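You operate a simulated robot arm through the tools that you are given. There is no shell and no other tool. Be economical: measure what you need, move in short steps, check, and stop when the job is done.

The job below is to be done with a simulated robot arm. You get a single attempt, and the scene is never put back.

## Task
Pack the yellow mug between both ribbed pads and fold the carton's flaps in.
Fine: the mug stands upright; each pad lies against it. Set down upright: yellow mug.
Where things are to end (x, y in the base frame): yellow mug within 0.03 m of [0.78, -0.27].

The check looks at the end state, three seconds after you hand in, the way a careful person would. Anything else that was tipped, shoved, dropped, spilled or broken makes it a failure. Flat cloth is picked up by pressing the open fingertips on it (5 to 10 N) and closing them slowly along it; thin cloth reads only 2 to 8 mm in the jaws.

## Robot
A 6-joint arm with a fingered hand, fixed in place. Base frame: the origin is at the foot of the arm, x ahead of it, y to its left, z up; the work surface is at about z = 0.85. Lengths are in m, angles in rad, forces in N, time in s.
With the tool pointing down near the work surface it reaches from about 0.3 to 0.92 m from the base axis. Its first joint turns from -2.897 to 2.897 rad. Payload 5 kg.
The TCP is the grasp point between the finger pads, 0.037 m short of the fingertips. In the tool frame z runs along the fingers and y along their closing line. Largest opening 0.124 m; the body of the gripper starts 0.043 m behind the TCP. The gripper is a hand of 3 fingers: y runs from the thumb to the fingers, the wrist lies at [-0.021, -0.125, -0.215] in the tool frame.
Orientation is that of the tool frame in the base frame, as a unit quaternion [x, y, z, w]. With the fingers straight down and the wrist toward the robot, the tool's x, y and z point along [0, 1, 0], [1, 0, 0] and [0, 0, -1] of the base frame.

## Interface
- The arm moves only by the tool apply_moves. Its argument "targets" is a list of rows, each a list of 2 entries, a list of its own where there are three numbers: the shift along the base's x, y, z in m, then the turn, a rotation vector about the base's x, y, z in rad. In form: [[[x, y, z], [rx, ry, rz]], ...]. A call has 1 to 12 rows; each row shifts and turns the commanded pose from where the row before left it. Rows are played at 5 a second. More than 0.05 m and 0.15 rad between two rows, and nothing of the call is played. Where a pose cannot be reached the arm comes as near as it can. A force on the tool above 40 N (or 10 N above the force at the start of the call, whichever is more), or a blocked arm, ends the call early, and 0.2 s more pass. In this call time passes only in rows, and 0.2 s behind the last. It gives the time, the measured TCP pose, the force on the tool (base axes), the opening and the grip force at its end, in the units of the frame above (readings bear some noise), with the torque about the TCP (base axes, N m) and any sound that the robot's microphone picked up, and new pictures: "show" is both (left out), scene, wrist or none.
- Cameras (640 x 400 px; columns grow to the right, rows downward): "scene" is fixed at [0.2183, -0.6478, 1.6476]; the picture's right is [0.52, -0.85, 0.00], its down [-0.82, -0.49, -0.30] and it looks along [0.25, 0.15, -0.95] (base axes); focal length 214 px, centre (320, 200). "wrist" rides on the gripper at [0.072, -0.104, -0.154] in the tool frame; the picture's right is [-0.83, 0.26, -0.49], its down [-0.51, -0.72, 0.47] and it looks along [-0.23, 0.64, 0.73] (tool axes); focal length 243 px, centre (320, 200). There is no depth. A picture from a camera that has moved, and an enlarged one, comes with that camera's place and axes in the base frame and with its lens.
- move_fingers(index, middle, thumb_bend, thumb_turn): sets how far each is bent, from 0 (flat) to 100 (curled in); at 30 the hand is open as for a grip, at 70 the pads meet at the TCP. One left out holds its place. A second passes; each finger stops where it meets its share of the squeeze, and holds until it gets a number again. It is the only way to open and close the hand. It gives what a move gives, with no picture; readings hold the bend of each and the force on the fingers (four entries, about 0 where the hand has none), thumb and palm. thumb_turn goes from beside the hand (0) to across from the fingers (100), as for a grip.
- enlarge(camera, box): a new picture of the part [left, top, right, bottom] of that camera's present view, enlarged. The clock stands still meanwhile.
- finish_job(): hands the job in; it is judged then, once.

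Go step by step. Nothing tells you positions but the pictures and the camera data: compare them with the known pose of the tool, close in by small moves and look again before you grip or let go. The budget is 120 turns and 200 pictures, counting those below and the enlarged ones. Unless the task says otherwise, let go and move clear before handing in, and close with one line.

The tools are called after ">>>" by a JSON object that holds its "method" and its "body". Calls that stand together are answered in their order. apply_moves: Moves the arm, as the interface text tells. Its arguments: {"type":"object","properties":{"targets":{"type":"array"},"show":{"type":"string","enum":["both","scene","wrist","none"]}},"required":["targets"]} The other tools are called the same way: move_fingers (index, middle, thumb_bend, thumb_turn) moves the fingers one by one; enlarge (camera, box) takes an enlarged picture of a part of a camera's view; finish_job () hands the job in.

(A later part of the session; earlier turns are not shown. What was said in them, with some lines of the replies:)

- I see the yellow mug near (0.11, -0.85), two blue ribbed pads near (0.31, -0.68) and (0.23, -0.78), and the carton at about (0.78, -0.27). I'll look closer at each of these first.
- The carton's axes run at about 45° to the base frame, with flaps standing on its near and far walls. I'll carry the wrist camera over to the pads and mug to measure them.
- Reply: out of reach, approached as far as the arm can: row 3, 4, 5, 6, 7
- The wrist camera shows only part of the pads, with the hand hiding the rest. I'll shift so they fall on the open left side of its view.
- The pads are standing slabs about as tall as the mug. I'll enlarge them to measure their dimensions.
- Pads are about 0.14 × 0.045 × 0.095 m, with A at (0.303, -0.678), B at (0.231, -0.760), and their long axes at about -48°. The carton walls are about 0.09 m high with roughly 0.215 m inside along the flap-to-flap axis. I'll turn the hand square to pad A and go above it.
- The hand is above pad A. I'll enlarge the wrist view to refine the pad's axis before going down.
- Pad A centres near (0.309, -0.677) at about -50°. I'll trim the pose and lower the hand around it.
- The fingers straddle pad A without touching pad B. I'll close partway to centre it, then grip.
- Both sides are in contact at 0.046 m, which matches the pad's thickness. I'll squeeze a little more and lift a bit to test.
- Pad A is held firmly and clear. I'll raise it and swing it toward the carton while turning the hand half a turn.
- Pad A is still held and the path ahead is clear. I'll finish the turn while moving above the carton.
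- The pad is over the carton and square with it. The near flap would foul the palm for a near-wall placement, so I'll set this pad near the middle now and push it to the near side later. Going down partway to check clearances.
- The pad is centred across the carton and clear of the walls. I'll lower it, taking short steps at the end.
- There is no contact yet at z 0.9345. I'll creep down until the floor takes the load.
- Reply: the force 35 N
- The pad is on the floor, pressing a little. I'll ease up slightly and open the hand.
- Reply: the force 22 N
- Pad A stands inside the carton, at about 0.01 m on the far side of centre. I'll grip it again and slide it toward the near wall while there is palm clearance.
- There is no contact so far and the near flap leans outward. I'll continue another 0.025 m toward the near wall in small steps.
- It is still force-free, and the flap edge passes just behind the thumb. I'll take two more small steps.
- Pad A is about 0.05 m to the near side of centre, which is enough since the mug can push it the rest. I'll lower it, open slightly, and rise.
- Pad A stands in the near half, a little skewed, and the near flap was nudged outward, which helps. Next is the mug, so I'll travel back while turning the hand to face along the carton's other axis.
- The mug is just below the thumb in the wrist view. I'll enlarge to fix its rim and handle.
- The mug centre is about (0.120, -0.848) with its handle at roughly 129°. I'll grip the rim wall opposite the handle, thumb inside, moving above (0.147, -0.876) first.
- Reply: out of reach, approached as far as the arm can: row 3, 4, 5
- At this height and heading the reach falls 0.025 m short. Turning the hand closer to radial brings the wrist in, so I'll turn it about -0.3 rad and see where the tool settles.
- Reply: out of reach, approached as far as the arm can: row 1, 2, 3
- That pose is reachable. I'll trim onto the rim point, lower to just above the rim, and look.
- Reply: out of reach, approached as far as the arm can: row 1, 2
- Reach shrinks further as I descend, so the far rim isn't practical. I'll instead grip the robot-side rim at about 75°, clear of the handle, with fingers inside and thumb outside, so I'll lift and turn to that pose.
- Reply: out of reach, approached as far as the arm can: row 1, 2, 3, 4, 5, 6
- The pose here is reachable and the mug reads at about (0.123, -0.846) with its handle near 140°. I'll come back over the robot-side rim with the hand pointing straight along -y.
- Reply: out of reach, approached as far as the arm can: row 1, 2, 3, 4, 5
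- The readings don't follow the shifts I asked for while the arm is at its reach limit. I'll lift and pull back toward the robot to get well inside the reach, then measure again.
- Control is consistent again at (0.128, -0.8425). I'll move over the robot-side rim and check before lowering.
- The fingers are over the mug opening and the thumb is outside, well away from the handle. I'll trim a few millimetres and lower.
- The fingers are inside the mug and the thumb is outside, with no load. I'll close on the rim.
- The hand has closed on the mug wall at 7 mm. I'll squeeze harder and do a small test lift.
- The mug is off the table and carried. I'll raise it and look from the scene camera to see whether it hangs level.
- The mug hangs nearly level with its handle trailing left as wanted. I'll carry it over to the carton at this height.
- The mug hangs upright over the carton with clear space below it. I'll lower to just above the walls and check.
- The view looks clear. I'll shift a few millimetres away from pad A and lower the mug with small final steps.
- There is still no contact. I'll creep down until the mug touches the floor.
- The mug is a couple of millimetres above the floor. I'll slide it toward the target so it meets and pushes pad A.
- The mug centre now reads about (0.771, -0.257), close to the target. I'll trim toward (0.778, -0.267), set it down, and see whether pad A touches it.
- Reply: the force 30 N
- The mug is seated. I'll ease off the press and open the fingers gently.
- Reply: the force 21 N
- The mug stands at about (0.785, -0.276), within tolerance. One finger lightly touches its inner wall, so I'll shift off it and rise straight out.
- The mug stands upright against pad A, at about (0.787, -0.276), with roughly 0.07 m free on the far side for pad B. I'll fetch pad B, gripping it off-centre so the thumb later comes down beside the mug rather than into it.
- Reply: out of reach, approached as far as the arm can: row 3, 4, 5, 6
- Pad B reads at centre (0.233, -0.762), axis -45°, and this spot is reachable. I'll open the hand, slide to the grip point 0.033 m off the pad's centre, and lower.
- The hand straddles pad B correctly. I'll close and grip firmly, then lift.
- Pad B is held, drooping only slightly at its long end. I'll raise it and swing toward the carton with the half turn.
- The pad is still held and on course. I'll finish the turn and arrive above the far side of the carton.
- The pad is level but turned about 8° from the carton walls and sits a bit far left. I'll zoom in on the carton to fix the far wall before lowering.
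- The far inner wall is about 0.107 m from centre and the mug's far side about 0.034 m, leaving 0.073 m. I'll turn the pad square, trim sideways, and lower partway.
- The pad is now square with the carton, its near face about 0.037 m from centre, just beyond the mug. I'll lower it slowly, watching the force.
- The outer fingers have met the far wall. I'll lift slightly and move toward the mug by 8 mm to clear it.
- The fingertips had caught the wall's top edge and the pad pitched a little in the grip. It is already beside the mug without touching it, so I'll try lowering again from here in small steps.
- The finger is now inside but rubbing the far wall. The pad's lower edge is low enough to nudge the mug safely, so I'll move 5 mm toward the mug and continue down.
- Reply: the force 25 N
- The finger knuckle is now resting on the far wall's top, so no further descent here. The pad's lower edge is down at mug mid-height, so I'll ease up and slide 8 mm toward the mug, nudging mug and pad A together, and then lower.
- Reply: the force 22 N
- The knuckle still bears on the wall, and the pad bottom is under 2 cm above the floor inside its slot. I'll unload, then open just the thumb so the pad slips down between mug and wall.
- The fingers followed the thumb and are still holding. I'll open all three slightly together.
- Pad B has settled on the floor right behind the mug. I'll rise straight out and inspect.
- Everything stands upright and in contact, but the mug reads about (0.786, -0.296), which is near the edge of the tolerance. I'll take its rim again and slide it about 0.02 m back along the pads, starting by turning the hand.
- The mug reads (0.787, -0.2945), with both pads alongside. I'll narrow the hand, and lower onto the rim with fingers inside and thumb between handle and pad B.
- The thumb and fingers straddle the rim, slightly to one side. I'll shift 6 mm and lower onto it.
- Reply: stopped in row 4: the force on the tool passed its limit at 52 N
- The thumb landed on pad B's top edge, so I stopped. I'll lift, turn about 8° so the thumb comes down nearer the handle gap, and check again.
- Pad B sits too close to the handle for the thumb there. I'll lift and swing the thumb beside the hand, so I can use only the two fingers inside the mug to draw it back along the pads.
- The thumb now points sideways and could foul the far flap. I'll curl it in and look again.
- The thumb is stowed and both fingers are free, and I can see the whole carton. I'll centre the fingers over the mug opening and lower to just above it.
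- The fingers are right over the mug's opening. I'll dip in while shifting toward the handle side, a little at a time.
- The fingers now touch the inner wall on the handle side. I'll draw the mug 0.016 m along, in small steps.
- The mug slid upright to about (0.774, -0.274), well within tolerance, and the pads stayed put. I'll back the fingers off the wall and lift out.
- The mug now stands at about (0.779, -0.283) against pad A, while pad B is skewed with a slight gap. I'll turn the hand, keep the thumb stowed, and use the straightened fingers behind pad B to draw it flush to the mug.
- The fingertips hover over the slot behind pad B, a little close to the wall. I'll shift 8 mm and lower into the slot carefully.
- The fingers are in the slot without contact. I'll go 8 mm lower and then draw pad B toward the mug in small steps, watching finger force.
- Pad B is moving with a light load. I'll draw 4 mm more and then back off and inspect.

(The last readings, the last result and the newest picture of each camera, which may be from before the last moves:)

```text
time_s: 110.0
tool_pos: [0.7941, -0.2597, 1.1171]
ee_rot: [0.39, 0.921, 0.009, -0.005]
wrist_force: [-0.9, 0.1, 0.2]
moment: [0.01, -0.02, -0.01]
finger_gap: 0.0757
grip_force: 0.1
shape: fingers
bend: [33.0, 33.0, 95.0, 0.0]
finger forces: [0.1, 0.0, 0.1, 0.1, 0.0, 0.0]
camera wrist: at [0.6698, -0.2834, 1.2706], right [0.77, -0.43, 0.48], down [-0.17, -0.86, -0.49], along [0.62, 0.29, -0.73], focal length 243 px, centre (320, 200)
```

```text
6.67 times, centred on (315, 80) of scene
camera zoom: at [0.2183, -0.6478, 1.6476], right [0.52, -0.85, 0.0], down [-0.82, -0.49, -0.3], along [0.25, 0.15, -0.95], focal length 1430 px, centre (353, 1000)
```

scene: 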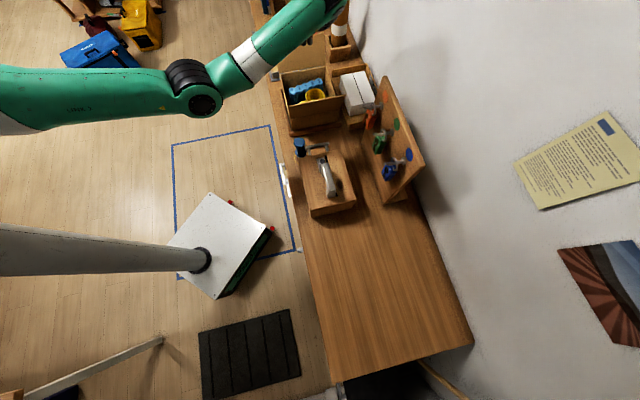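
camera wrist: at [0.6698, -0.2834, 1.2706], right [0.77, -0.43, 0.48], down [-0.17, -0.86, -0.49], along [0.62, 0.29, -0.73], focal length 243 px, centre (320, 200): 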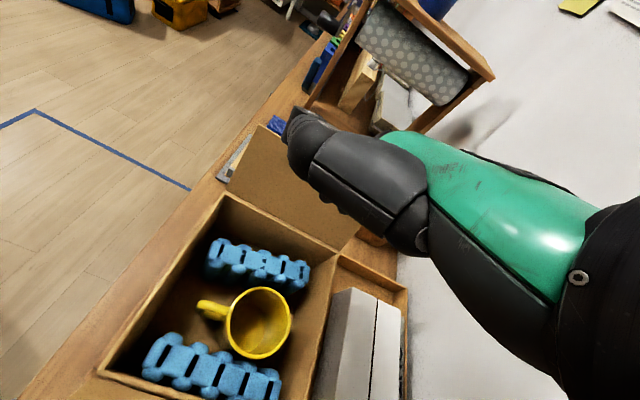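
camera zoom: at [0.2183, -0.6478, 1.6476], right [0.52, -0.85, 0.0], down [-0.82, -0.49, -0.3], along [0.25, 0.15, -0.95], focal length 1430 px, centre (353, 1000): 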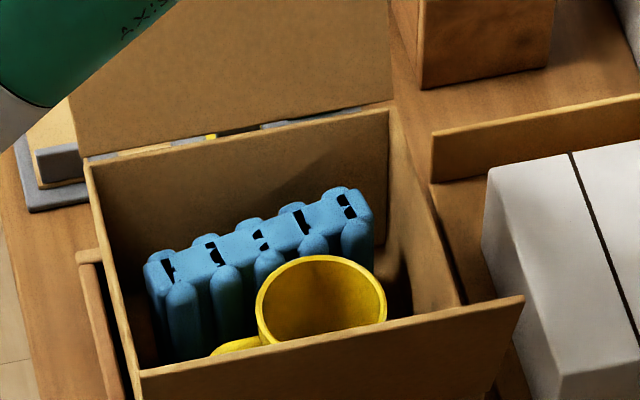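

The stack is flush now: wall, pad A, mug, pad B, with the mug at about (0.775, -0.292). Next are the flaps: far one first, hooking the straight fingers behind it from outside, so I'll rise and reach over.

>>> {"method": "apply_moves", "body": {"targets": [[[0, 0, 0.04], [0, 0, 0]], [[0, 0, 0.03], [0, 0, 0]], [[0.0145, 0.014, 0], [0, 0, 0]], [[0.0145, 0.014, 0], [0, 0, 0]], [[0.0145, 0.014, 0], [0, 0, 0]], [[0.0145, 0.014, 0], [0, 0, 0]]]}}

>>> {"method": "enlarge", "body": {"camera": "scene", "box": [250, 0, 370, 110]}}

>>> {"method": "enlarge", "body": {"camera": "wrist", "box": [140, 100, 440, 400]}}

```text
time_s: 111.4
tool_pos: [0.8528, -0.2068, 1.1861]
ee_rot: [0.391, 0.92, 0.009, -0.005]
wrist_force: [0.3, -0.4, 0.2]
moment: [0.01, -0.03, -0.01]
finger_gap: 0.0757
grip_force: 0.0
shape: fingers
bend: [33.0, 33.0, 95.0, 0.0]
finger forces: [0.1, 0.1, 0.1, 0.0, 0.0, 0.0]
camera wrist: at [0.7276, -0.2304, 1.3396], right [0.77, -0.42, 0.48], down [-0.17, -0.86, -0.49], along [0.62, 0.29, -0.73], focal length 243 px, centre (320, 200)
```

scene: 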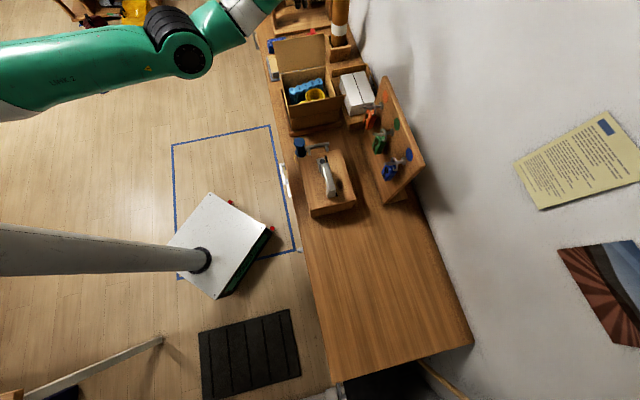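
wrist: 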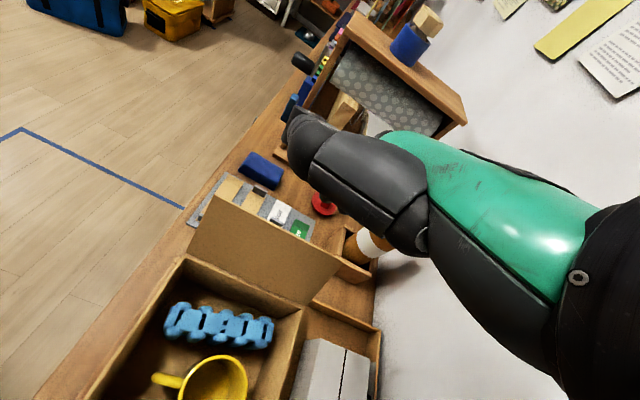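

```text
3.64 times, centred on (310, 55) of scene
camera zoom: at [0.2183, -0.6478, 1.6476], right [0.52, -0.85, 0.0], down [-0.82, -0.49, -0.3], along [0.25, 0.15, -0.95], focal length 780 px, centre (356, 727)
```

zoom: 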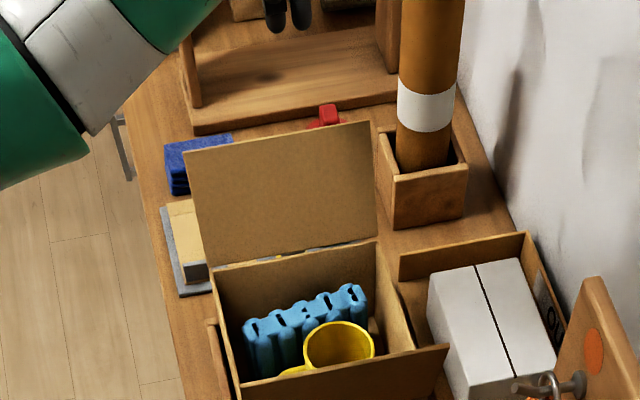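

```text
1.33 times, centred on (290, 250) of wrist
camera zoom: at [0.7276, -0.2304, 1.3396], right [0.77, -0.42, 0.48], down [-0.17, -0.86, -0.49], along [0.62, 0.29, -0.73], focal length 324 px, centre (360, 133)
```

zoom: 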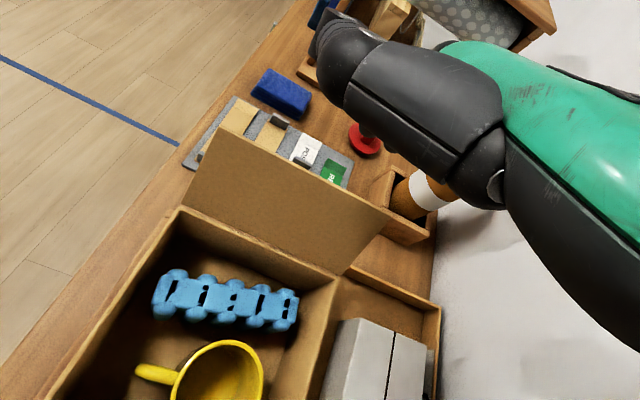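

The fingertips are just beyond the far flap's top edge. I'll lower them behind it and then sweep inward.

>>> {"method": "apply_moves", "body": {"targets": [[[0, 0, -0.04], [0, 0, 0]], [[0, 0, -0.04], [0, 0, 0]], [[0, 0, -0.04], [0, 0, 0]]], "show": "none"}}

>>> {"method": "apply_moves", "body": {"targets": [[[-0.0108, -0.0104, 0], [0, 0, 0]], [[-0.0108, -0.0104, 0], [0, 0, 0]], [[-0.0108, -0.0104, 0], [0, 0, 0]]]}}

>>> {"method": "enlarge", "body": {"camera": "scene", "box": [250, 0, 370, 110]}}

```text
time_s: 112.2
tool_pos: [0.853, -0.2054, 1.0674]
ee_rot: [0.39, 0.921, 0.011, -0.002]
wrist_force: [8.0, 7.0, 9.9]
moment: [0.81, -1.15, 0.18]
finger_gap: 0.0759
grip_force: 8.6
shape: fingers
bend: [33.0, 25.0, 95.0, 0.0]
finger forces: [0.0, 16.7, 0.1, 0.0, 0.0, 0.0]
```

```text
time_s: 113.0
tool_pos: [0.8218, -0.236, 1.0675]
ee_rot: [0.39, 0.921, 0.011, -0.002]
wrist_force: [13.2, 12.4, 27.8]
moment: [2.07, -2.92, 0.3]
finger_gap: 0.0756
grip_force: 18.1
shape: fingers
bend: [33.0, 18.0, 95.0, 0.0]
finger forces: [0.0, 35.9, 0.0, 0.1, 0.0, 0.0]
camera wrist: at [0.6945, -0.2602, 1.2211], right [0.76, -0.43, 0.49], down [-0.16, -0.86, -0.49], along [0.63, 0.3, -0.72], focal length 243 px, centre (320, 200)
```

scene: 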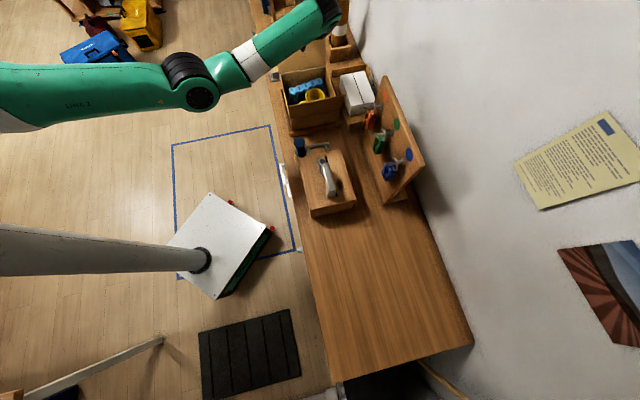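
wrist: 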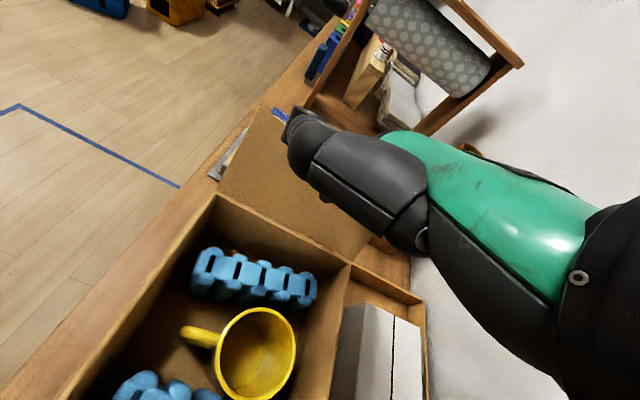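

```text
3.64 times, centred on (310, 55) of scene
camera zoom: at [0.2183, -0.6478, 1.6476], right [0.52, -0.85, 0.0], down [-0.82, -0.49, -0.3], along [0.25, 0.15, -0.95], focal length 780 px, centre (356, 727)
```

zoom: 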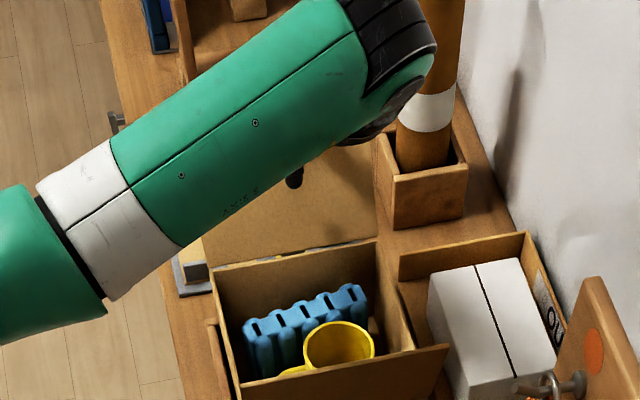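

One finger caught on the flap's top edge instead of going behind it. I'll back off outward and rise.

>>> {"method": "apply_moves", "body": {"targets": [[[0.0108, 0.0104, 0.01], [0, 0, 0]], [[0.0108, 0.0104, 0.02], [0, 0, 0]], [[0.01, 0.0104, 0.04], [0, 0, 0]], [[0, 0, 0.04], [0, 0, 0]]]}}

>>> {"method": "enlarge", "body": {"camera": "scene", "box": [250, 0, 370, 110]}}

>>> {"method": "enlarge", "body": {"camera": "wrist", "box": [100, 140, 440, 400]}}

```text
time_s: 114.0
tool_pos: [0.8534, -0.2068, 1.1754]
ee_rot: [0.39, 0.921, 0.009, -0.005]
wrist_force: [-0.5, -0.5, 0.5]
moment: [0.0, 0.01, -0.02]
finger_gap: 0.0757
grip_force: 0.2
shape: fingers
bend: [33.0, 33.0, 95.0, 0.0]
finger forces: [0.0, 0.0, 0.0, 0.1, 0.0, 0.0]
camera wrist: at [0.7281, -0.2302, 1.3293], right [0.77, -0.43, 0.48], down [-0.17, -0.86, -0.49], along [0.62, 0.29, -0.73], focal length 243 px, centre (320, 200)
```

scene: 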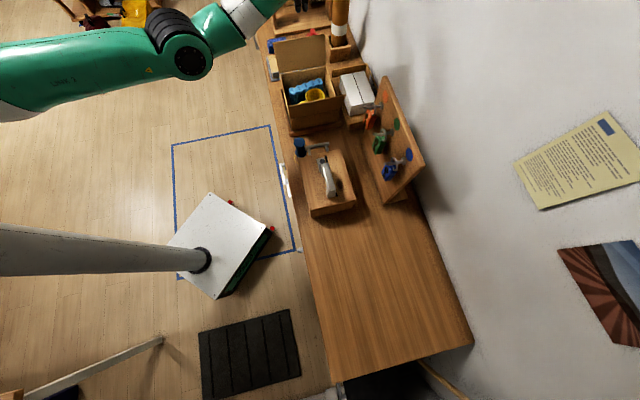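
wrist: 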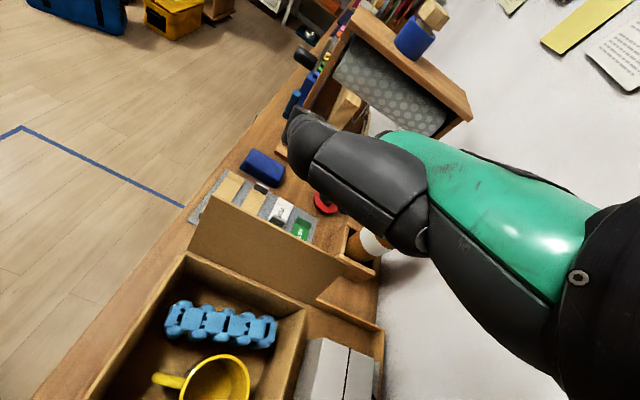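

```text
3.64 times, centred on (310, 55) of scene
camera zoom: at [0.2183, -0.6478, 1.6476], right [0.52, -0.85, 0.0], down [-0.82, -0.49, -0.3], along [0.25, 0.15, -0.95], focal length 780 px, centre (356, 727)
```

zoom: 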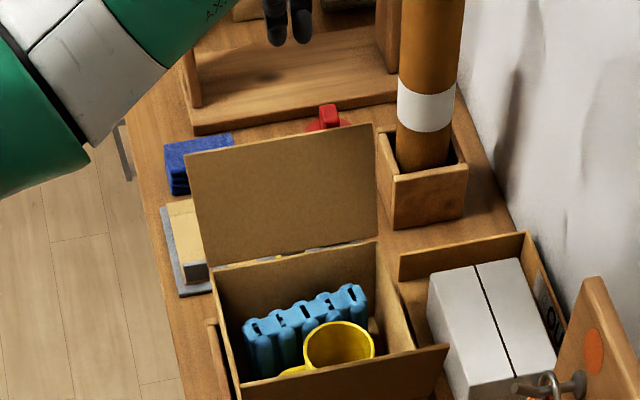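

```text
1.54 times, centred on (270, 270) of wrist
camera zoom: at [0.7281, -0.2302, 1.3293], right [0.77, -0.43, 0.48], down [-0.17, -0.86, -0.49], along [0.62, 0.29, -0.73], focal length 373 px, centre (397, 92)
```

zoom: 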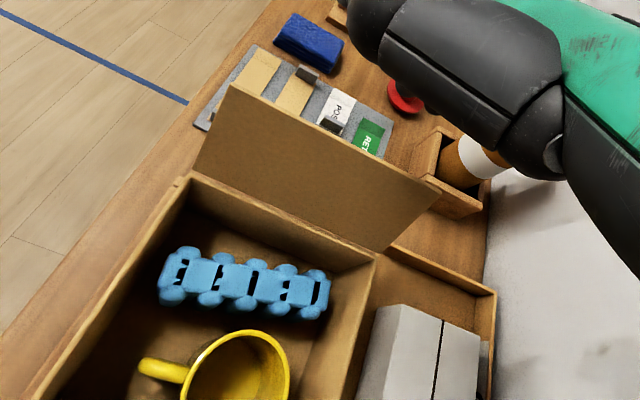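

The carton is unharmed. The flap leans out further than I took it, with its top at about 0.159 m from centre. I'll reach 0.03 m further out and lower again in small steps.

>>> {"method": "move_fingers", "body": {"index": 24, "middle": 24}}

>>> {"method": "apply_moves", "body": {"targets": [[[0.0085, 0.008, 0], [0, 0, 0]], [[0.0085, 0.008, -0.02], [0, 0, 0]], [[0, 0, -0.04], [0, 0, 0]], [[0, 0, -0.035], [0, 0, 0]]]}}

>>> {"method": "enlarge", "body": {"camera": "scene", "box": [250, 0, 370, 110]}}

>>> {"method": "enlarge", "body": {"camera": "wrist", "box": [140, 100, 480, 360]}}

```text
time_s: 115.0
tool_pos: [0.8535, -0.2071, 1.1758]
ee_rot: [0.39, 0.921, 0.008, -0.005]
wrist_force: [-0.3, 0.1, -0.8]
moment: [0.0, 0.0, 0.0]
finger_gap: 0.0748
grip_force: 0.0
shape: fingers
bend: [24.0, 24.0, 95.0, 0.0]
finger forces: [0.0, 0.1, 0.0, 0.1, 0.1, 0.0]
```

```text
time_s: 116.0
tool_pos: [0.8704, -0.1911, 1.0815]
ee_rot: [0.391, 0.92, 0.009, -0.005]
wrist_force: [-0.2, -0.5, 0.6]
moment: [-0.01, 0.0, 0.02]
finger_gap: 0.0747
grip_force: 0.0
shape: fingers
bend: [24.0, 24.0, 95.0, 0.0]
finger forces: [0.0, 0.0, 0.0, 0.0, 0.0, 0.0]
camera wrist: at [0.7449, -0.2143, 1.2359], right [0.77, -0.42, 0.48], down [-0.17, -0.86, -0.49], along [0.62, 0.29, -0.73], focal length 243 px, centre (320, 200)
```

scene: 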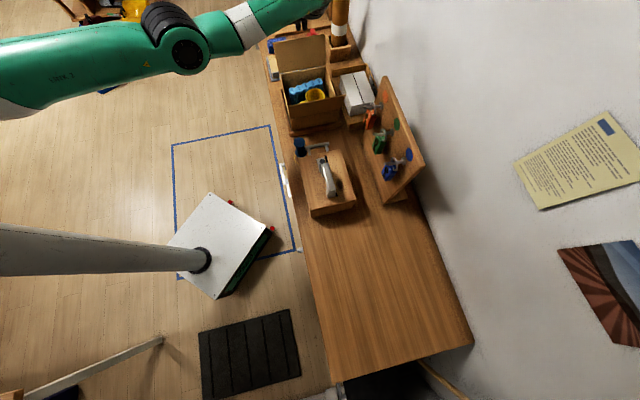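
wrist: 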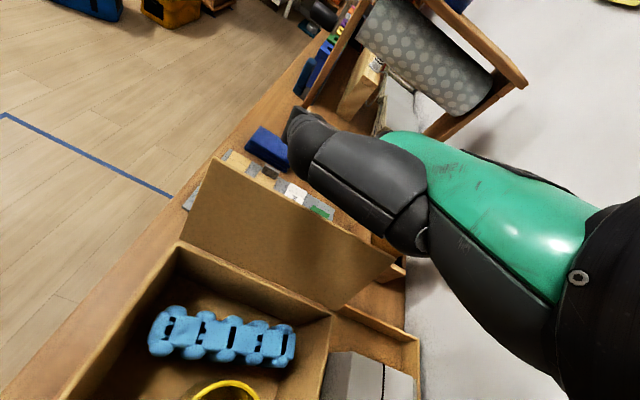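

```text
3.64 times, centred on (310, 55) of scene
camera zoom: at [0.2183, -0.6478, 1.6476], right [0.52, -0.85, 0.0], down [-0.82, -0.49, -0.3], along [0.25, 0.15, -0.95], focal length 780 px, centre (356, 727)
```

zoom: 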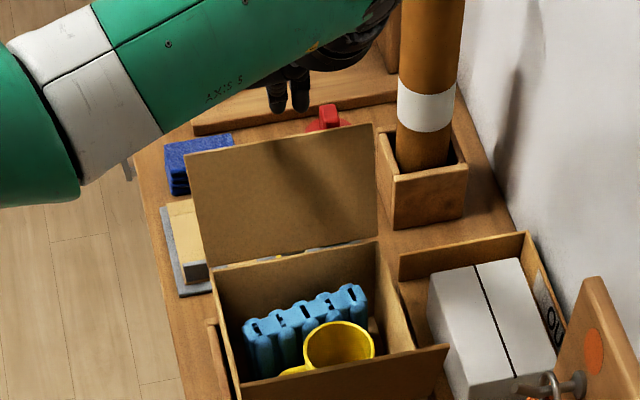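

```text
1.54 times, centred on (310, 230) of wrist
camera zoom: at [0.7449, -0.2143, 1.2359], right [0.77, -0.42, 0.48], down [-0.17, -0.86, -0.49], along [0.62, 0.29, -0.73], focal length 373 px, centre (335, 154)
```

zoom: 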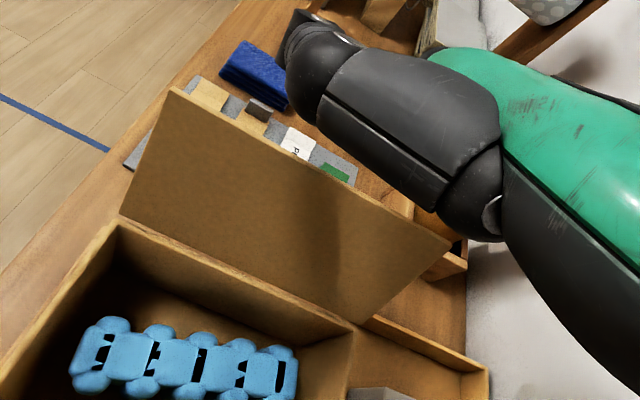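

The fingertips are now clearly beyond the flap's top. I'll lower 0.045 m and sweep inward gently.

>>> {"method": "apply_moves", "body": {"targets": [[[0, 0, -0.025], [0, 0, 0]], [[0, 0, -0.02], [0, 0, 0]], [[-0.0144, -0.0139, 0], [0, 0, 0]], [[-0.0144, -0.0139, 0], [0, 0, 0]], [[-0.0144, -0.0139, 0], [0, 0, 0]]]}}

>>> {"method": "enlarge", "body": {"camera": "scene", "box": [250, 0, 370, 110]}}

```text
time_s: 117.2
tool_pos: [0.8192, -0.2341, 1.038]
ee_rot: [0.391, 0.92, 0.009, -0.005]
wrist_force: [-0.4, 0.6, -0.3]
moment: [-0.01, 0.05, -0.01]
finger_gap: 0.0745
grip_force: 0.1
shape: fingers
bend: [24.0, 24.0, 95.0, 0.0]
finger forces: [0.1, 0.0, 0.0, 0.0, 0.0, 0.1]
out of reach, approached as far as the arm can: row 2
camera wrist: at [0.6945, -0.2562, 1.192], right [0.77, -0.42, 0.48], down [-0.17, -0.86, -0.49], along [0.62, 0.29, -0.73], focal length 243 px, centre (320, 200)
```

scene: 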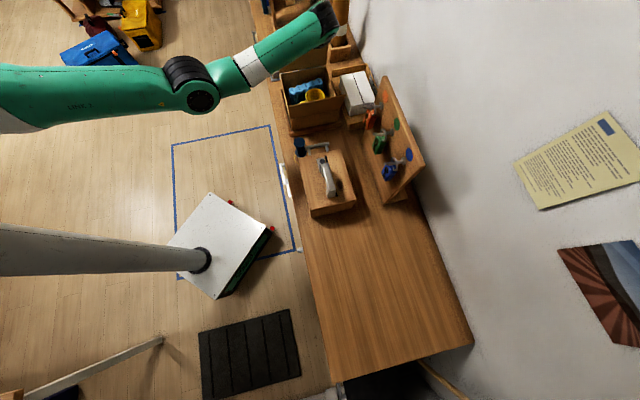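
wrist: 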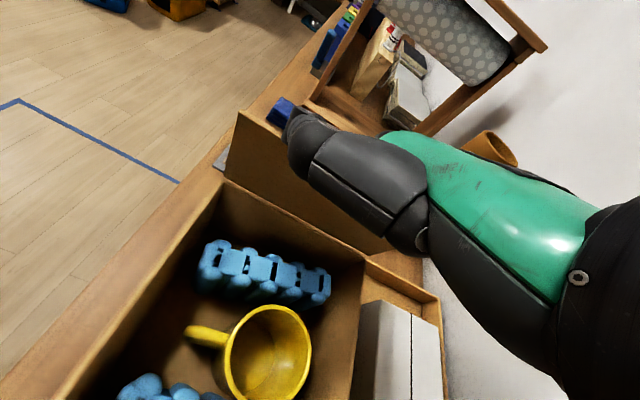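

```text
3.64 times, centred on (310, 55) of scene
camera zoom: at [0.2183, -0.6478, 1.6476], right [0.52, -0.85, 0.0], down [-0.82, -0.49, -0.3], along [0.25, 0.15, -0.95], focal length 780 px, centre (356, 727)
```

zoom: 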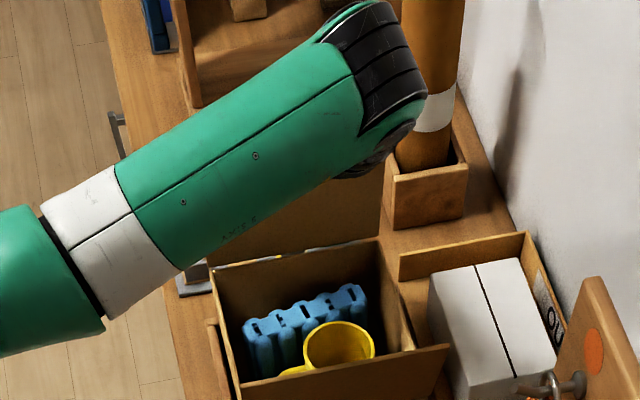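

The far flap is swinging inward with negligible force. I'll continue the sweep.

>>> {"method": "apply_moves", "body": {"targets": [[[-0.0144, -0.0139, 0], [0, 0, 0]], [[-0.0144, -0.0139, 0], [0, 0, 0]], [[-0.0144, -0.0139, 0], [0, 0, 0]], [[-0.0144, -0.0139, 0], [0, 0, 0]]]}}

>>> {"method": "enlarge", "body": {"camera": "wrist", "box": [100, 100, 440, 400]}}

>>> {"method": "enlarge", "body": {"camera": "scene", "box": [250, 0, 370, 110]}}

```text
time_s: 118.2
tool_pos: [0.7606, -0.2881, 1.037]
ee_rot: [0.39, 0.921, 0.009, -0.006]
wrist_force: [0.4, 0.2, -0.7]
moment: [-0.01, -0.01, -0.02]
finger_gap: 0.0745
grip_force: 0.1
shape: fingers
bend: [24.0, 24.0, 95.0, 0.0]
finger forces: [0.1, 0.1, 0.1, 0.0, 0.0, 0.0]
camera wrist: at [0.636, -0.3113, 1.1913], right [0.77, -0.42, 0.48], down [-0.17, -0.86, -0.49], along [0.62, 0.29, -0.73], focal length 243 px, centre (320, 200)
```

scene: 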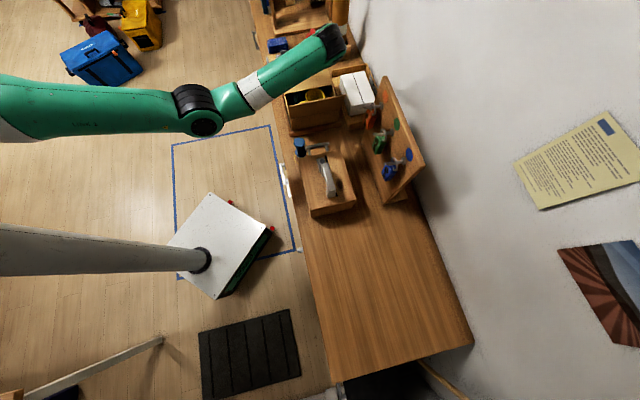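
wrist: 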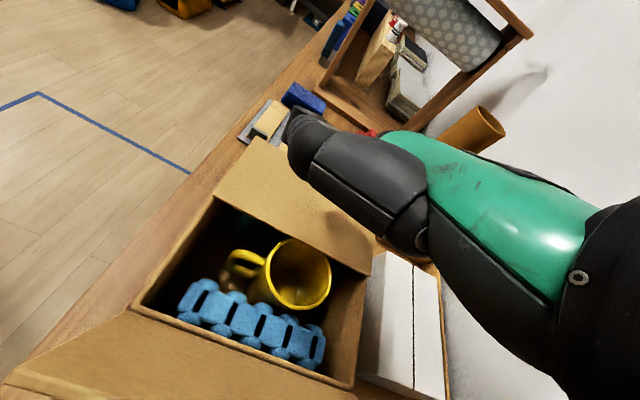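

```text
1.33 times, centred on (270, 250) of wrist
camera zoom: at [0.636, -0.3113, 1.1913], right [0.77, -0.42, 0.48], down [-0.17, -0.86, -0.49], along [0.62, 0.29, -0.73], focal length 324 px, centre (387, 133)
```

zoom: 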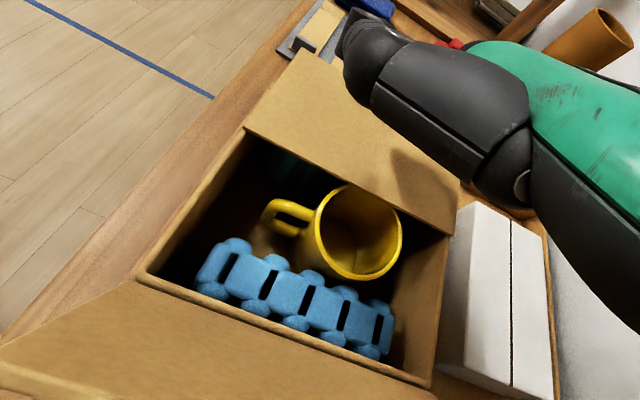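

```text
3.64 times, centred on (310, 55) of scene
camera zoom: at [0.2183, -0.6478, 1.6476], right [0.52, -0.85, 0.0], down [-0.82, -0.49, -0.3], along [0.25, 0.15, -0.95], focal length 780 px, centre (356, 727)
```

zoom: 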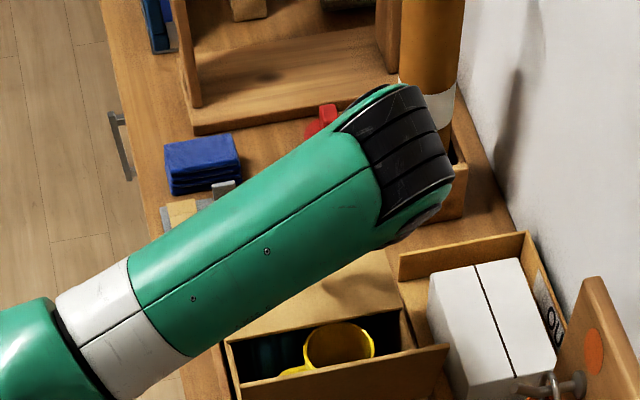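

The far flap has folded flat over pad B and part of the mug. For the near flap, leaning out about 20°, I'll go around outside it and push inward with the backs of the fingers.

>>> {"method": "apply_moves", "body": {"targets": [[[0, 0, 0.045], [0, 0, 0]], [[0, 0, 0.045], [0, 0, 0]], [[0, 0, 0.045], [0, 0, 0]], [[-0.035, -0.0338, 0], [0, 0, 0]], [[-0.035, -0.0338, 0], [0, 0, 0]], [[-0.035, -0.0338, 0], [0, 0, 0]], [[-0.035, -0.0338, 0], [0, 0, 0]], [[-0.035, -0.0338, 0], [0, 0, 0]]]}}

>>> {"method": "enlarge", "body": {"camera": "scene", "box": [250, 20, 400, 180]}}

>>> {"method": "enlarge", "body": {"camera": "wrist", "box": [100, 100, 440, 400]}}

```text
time_s: 120.0
tool_pos: [0.6023, -0.4682, 1.1624]
ee_rot: [0.39, 0.921, 0.009, -0.005]
wrist_force: [0.7, 0.5, 0.4]
moment: [-0.07, 0.03, 0.0]
finger_gap: 0.0746
grip_force: 0.1
shape: fingers
bend: [24.0, 24.0, 95.0, 0.0]
finger forces: [0.1, 0.1, 0.0, 0.0, 0.0, 0.0]
out of reach, approached as far as the arm can: row 7, 8
camera wrist: at [0.4772, -0.4903, 1.3167], right [0.77, -0.42, 0.48], down [-0.17, -0.86, -0.49], along [0.62, 0.29, -0.73], focal length 243 px, centre (320, 200)
```

scene: 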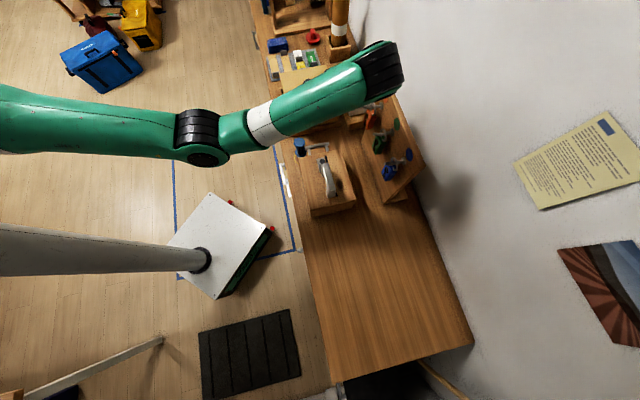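
wrist: 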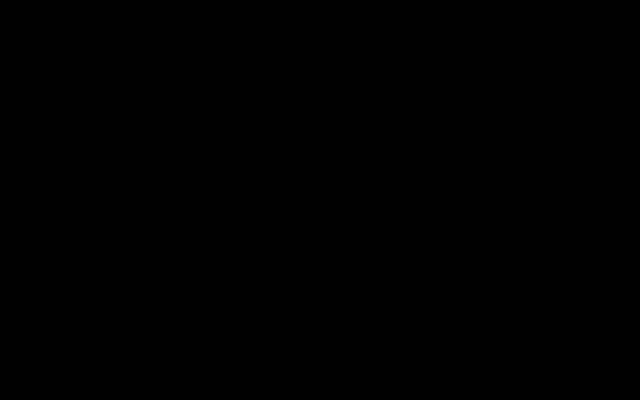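

```text
2.50 times, centred on (325, 100) of scene
camera zoom: at [0.2183, -0.6478, 1.6476], right [0.52, -0.85, 0.0], down [-0.82, -0.49, -0.3], along [0.25, 0.15, -0.95], focal length 536 px, centre (308, 450)
```

zoom: 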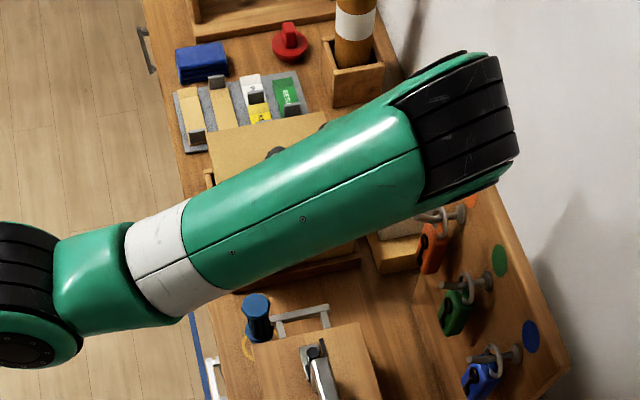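

```text
1.33 times, centred on (270, 250) of wrist
camera zoom: at [0.4772, -0.4903, 1.3167], right [0.77, -0.42, 0.48], down [-0.17, -0.86, -0.49], along [0.62, 0.29, -0.73], focal length 324 px, centre (387, 133)
```

zoom: 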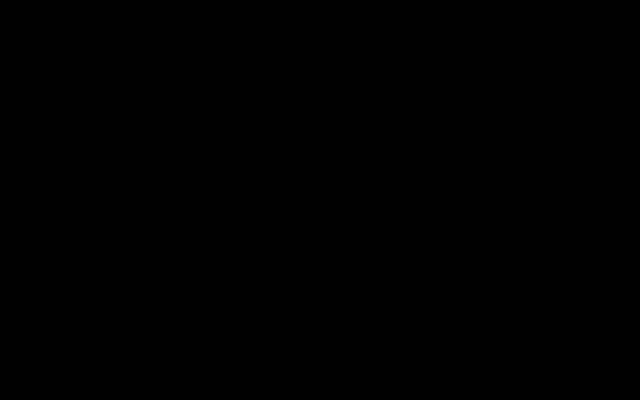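

The arm is cramped in this heading and its camera is blocked. I'll turn the hand to a more comfortable heading, keeping the fingers outside the near flap.

>>> {"method": "apply_moves", "body": {"targets": [[[-0.0043, 0.0136, 0.003], [0, 0, -0.1436]], [[-0.0043, 0.0136, 0.003], [0, 0, -0.1436]], [[-0.0043, 0.0136, 0], [0, 0, -0.1436]], [[-0.0043, 0.0136, 0], [0, 0, -0.1436]], [[-0.0043, 0.0136, 0], [0, 0, -0.1436]], [[-0.0043, 0.0136, 0], [0, 0, -0.1436]], [[-0.0043, 0.0136, 0], [0, 0, -0.1436]], [[-0.0043, 0.0136, 0], [0, 0, -0.1436]], [[-0.0043, 0.0136, 0], [0, 0, -0.1436]]]}}

>>> {"method": "enlarge", "body": {"camera": "scene", "box": [250, 20, 370, 140]}}

```text
time_s: 122.0
tool_pos: [0.5648, -0.3459, 1.171]
ee_rot: [0.867, 0.498, 0.01, 0.001]
wrist_force: [-0.2, -0.4, -0.2]
moment: [0.04, -0.02, 0.02]
finger_gap: 0.0745
grip_force: 0.2
shape: fingers
bend: [24.0, 24.0, 95.0, 0.0]
finger forces: [0.0, 0.0, 0.0, 0.1, 0.1, 0.1]
camera wrist: at [0.5081, -0.2315, 1.3239], right [-0.2, -0.85, 0.48], down [-0.87, -0.07, -0.49], along [0.45, -0.52, -0.73], focal length 243 px, centre (320, 200)
```

scene: 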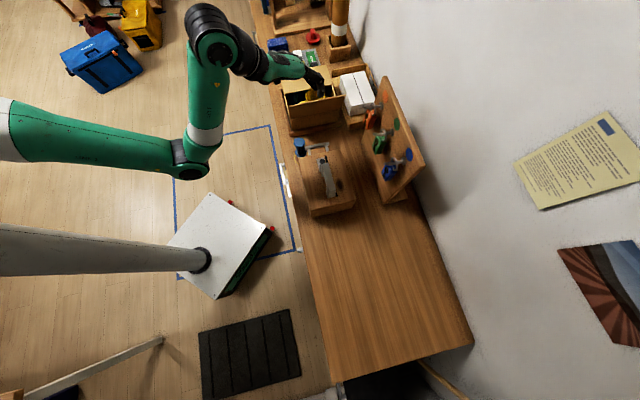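
wrist: 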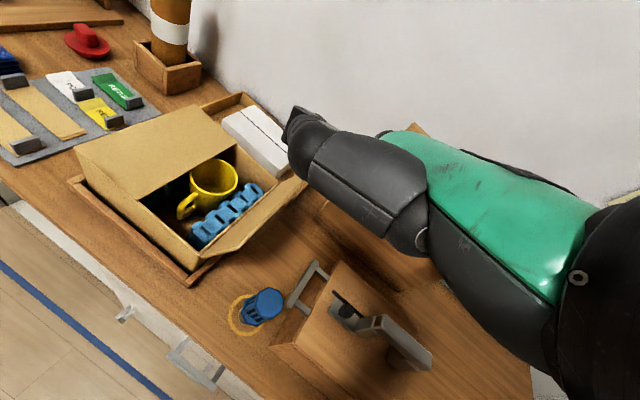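

```text
3.33 times, centred on (310, 80) of scene
camera zoom: at [0.2183, -0.6478, 1.6476], right [0.52, -0.85, 0.0], down [-0.82, -0.49, -0.3], along [0.25, 0.15, -0.95], focal length 715 px, centre (353, 600)
```

zoom: 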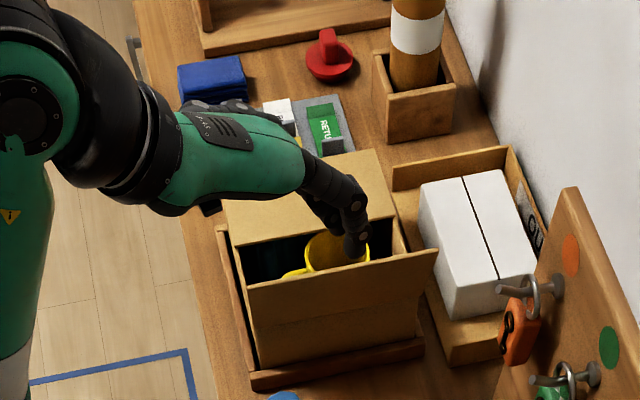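

The view is clear again: the far flap lies flat, and my fingertips are outside the near flap. I'll lower beside it and push inward.

>>> {"method": "apply_moves", "body": {"targets": [[[0, 0, -0.04], [0, 0, 0]], [[0, 0, -0.045], [0, 0, 0]], [[0, 0, -0.04], [0, 0, 0]]], "show": "none"}}

>>> {"method": "apply_moves", "body": {"targets": [[[0.0144, 0.0139, 0], [0, 0, 0]], [[0.0144, 0.0139, 0], [0, 0, 0]], [[0.0144, 0.0139, 0], [0, 0, 0]], [[0.0144, 0.0139, 0], [0, 0, 0]]]}}

>>> {"method": "enlarge", "body": {"camera": "scene", "box": [250, 20, 370, 140]}}

```text
time_s: 122.8
tool_pos: [0.5653, -0.3434, 1.0406]
ee_rot: [0.867, 0.499, 0.009, 0.001]
wrist_force: [0.1, 0.0, 0.5]
moment: [0.02, 0.01, 0.0]
finger_gap: 0.0744
grip_force: 0.1
shape: fingers
bend: [24.0, 24.0, 95.0, 0.0]
finger forces: [0.1, 0.1, 0.0, 0.1, 0.0, 0.1]
```

```text
time_s: 123.8
tool_pos: [0.6229, -0.287, 1.0423]
ee_rot: [0.866, 0.5, 0.01, 0.002]
wrist_force: [-0.1, 0.5, -0.3]
moment: [0.01, -0.01, -0.02]
finger_gap: 0.0744
grip_force: 0.1
shape: fingers
bend: [24.0, 24.0, 95.0, 0.0]
finger forces: [0.1, 0.1, 0.0, 0.1, 0.0, 0.1]
camera wrist: at [0.5657, -0.1732, 1.1973], right [-0.2, -0.85, 0.48], down [-0.87, -0.07, -0.49], along [0.45, -0.52, -0.73], focal length 243 px, centre (320, 200)
```

scene: 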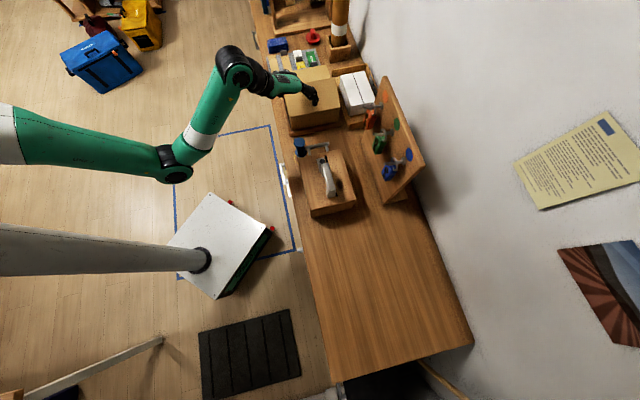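
wrist: 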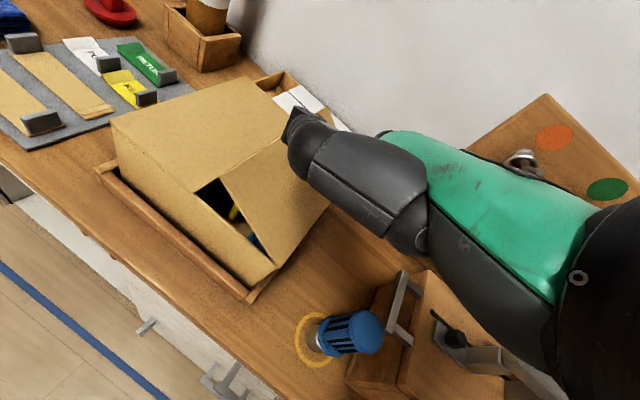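

```text
3.33 times, centred on (310, 80) of scene
camera zoom: at [0.2183, -0.6478, 1.6476], right [0.52, -0.85, 0.0], down [-0.82, -0.49, -0.3], along [0.25, 0.15, -0.95], focal length 715 px, centre (353, 600)
```

zoom: 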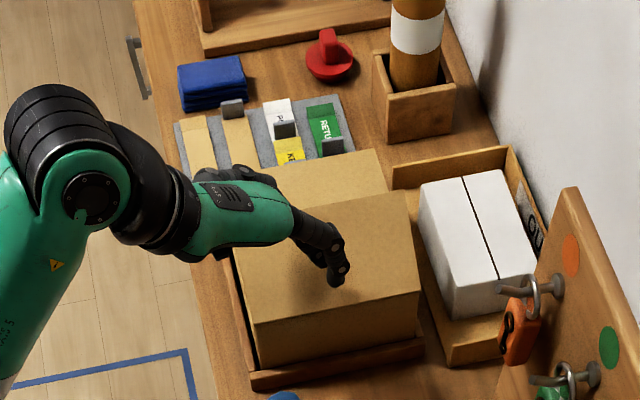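

The near flap has swung over past vertical. I'll continue inward a bit so it drops onto the other flap.

>>> {"method": "apply_moves", "body": {"targets": [[[0.0144, 0.0139, 0], [0, 0, 0]], [[0.0144, 0.0139, 0], [0, 0, 0]], [[0.0144, 0.0139, 0], [0, 0, 0]]]}}

>>> {"method": "enlarge", "body": {"camera": "scene", "box": [250, 20, 370, 140]}}

>>> {"method": "enlarge", "body": {"camera": "wrist", "box": [60, 60, 400, 340]}}

```text
time_s: 124.6
tool_pos: [0.6676, -0.2486, 1.0449]
ee_rot: [0.866, 0.499, 0.01, 0.001]
wrist_force: [0.0, 0.3, 0.7]
moment: [-0.01, -0.05, 0.02]
finger_gap: 0.0745
grip_force: 0.1
shape: fingers
bend: [24.0, 24.0, 95.0, 0.0]
finger forces: [0.1, 0.0, 0.1, 0.0, 0.0, 0.0]
camera wrist: at [0.6098, -0.1339, 1.1987], right [-0.2, -0.85, 0.48], down [-0.87, -0.07, -0.49], along [0.45, -0.52, -0.73], focal length 243 px, centre (320, 200)
```

scene: 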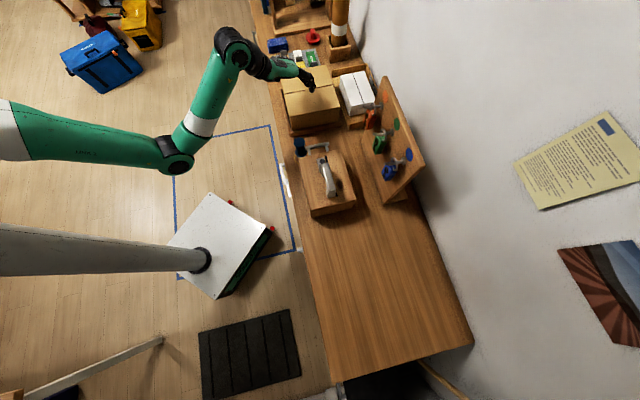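
wrist: 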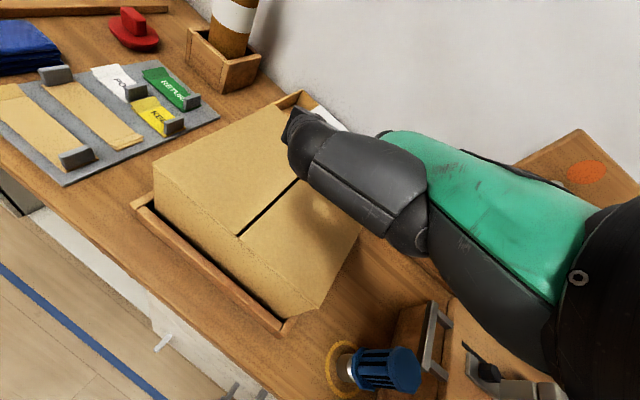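

```text
3.33 times, centred on (310, 80) of scene
camera zoom: at [0.2183, -0.6478, 1.6476], right [0.52, -0.85, 0.0], down [-0.82, -0.49, -0.3], along [0.25, 0.15, -0.95], focal length 715 px, centre (353, 600)
```

zoom: 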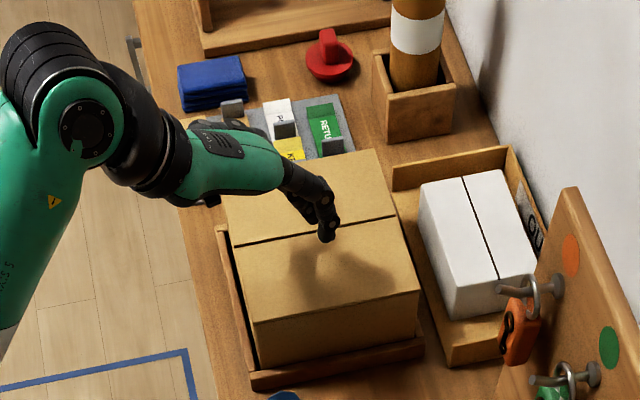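

```text
1.43 times, centred on (230, 200) of wrist
camera zoom: at [0.6098, -0.1339, 1.1987], right [-0.2, -0.85, 0.48], down [-0.87, -0.07, -0.49], along [0.45, -0.52, -0.73], focal length 347 px, centre (449, 200)
```

zoom: 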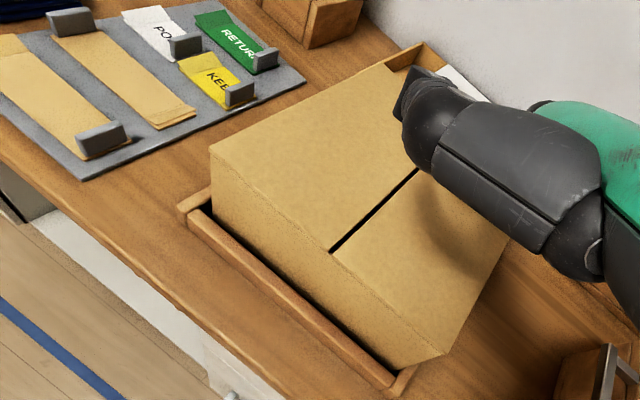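

Both flaps lie flat and meet neatly, and nothing around the carton was disturbed. I'll rise and withdraw clear, then take a last look.

>>> {"method": "apply_moves", "body": {"targets": [[[0, 0, 0.045], [0, 0, 0]], [[0, 0, 0.045], [0, 0, 0]], [[0, 0, 0.045], [0, 0, 0]], [[-0.03, 0.01, 0.02], [0, 0, 0]], [[-0.04, 0.01, 0], [0, 0, 0]], [[-0.04, 0.01, 0], [0, 0, 0]]]}}

>>> {"method": "enlarge", "body": {"camera": "scene", "box": [250, 20, 370, 140]}}

```text
time_s: 126.0
tool_pos: [0.5804, -0.2296, 1.1566]
ee_rot: [0.866, 0.5, 0.011, 0.004]
wrist_force: [0.5, 0.5, -0.7]
moment: [-0.01, 0.01, -0.04]
finger_gap: 0.0745
grip_force: 0.0
shape: fingers
bend: [24.0, 24.0, 95.0, 0.0]
finger forces: [0.1, 0.0, 0.0, 0.0, 0.0, 0.0]
out of reach, approached as far as the arm can: row 4, 5, 6
camera wrist: at [0.5232, -0.1149, 1.3101], right [-0.2, -0.85, 0.48], down [-0.87, -0.08, -0.49], along [0.45, -0.52, -0.72], focal length 243 px, centre (320, 200)
```

scene: 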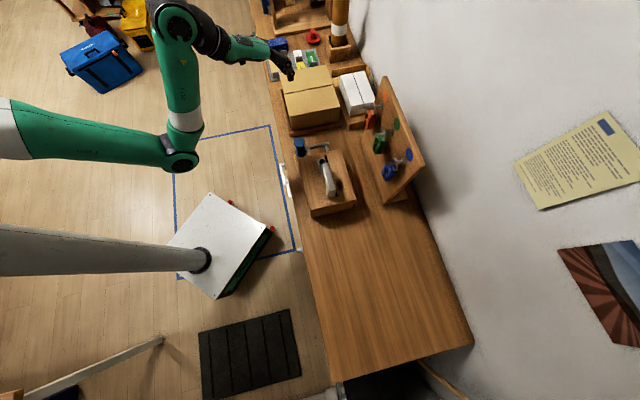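
wrist: 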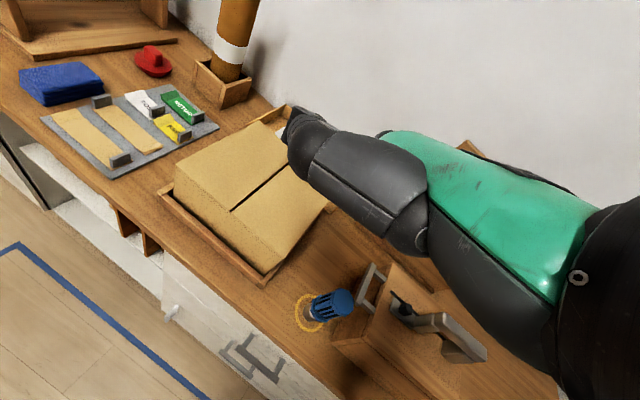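

```text
3.33 times, centred on (310, 80) of scene
camera zoom: at [0.2183, -0.6478, 1.6476], right [0.52, -0.85, 0.0], down [-0.82, -0.49, -0.3], along [0.25, 0.15, -0.95], focal length 715 px, centre (353, 600)
```

zoom: 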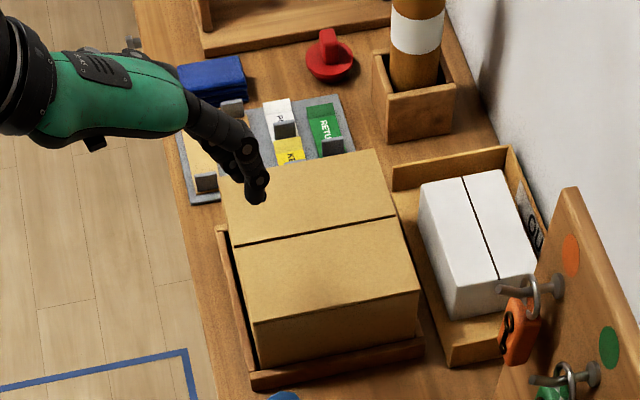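

The carton is closed with both flaps flat, the surroundings look undisturbed, and the hand is clear. I'm handing in now.

>>> {"method": "finish_job", "body": {}}

```text
The job is handed in.
```

I packed the yellow mug upright between the two ribbed pads, folded both carton flaps flat, and handed the job in. My last reading of the mug, before the flaps covered it, was about (0.775, -0.292). That is roughly 0.022 m from the target, against the 0.03 m limit, so there is little margin.
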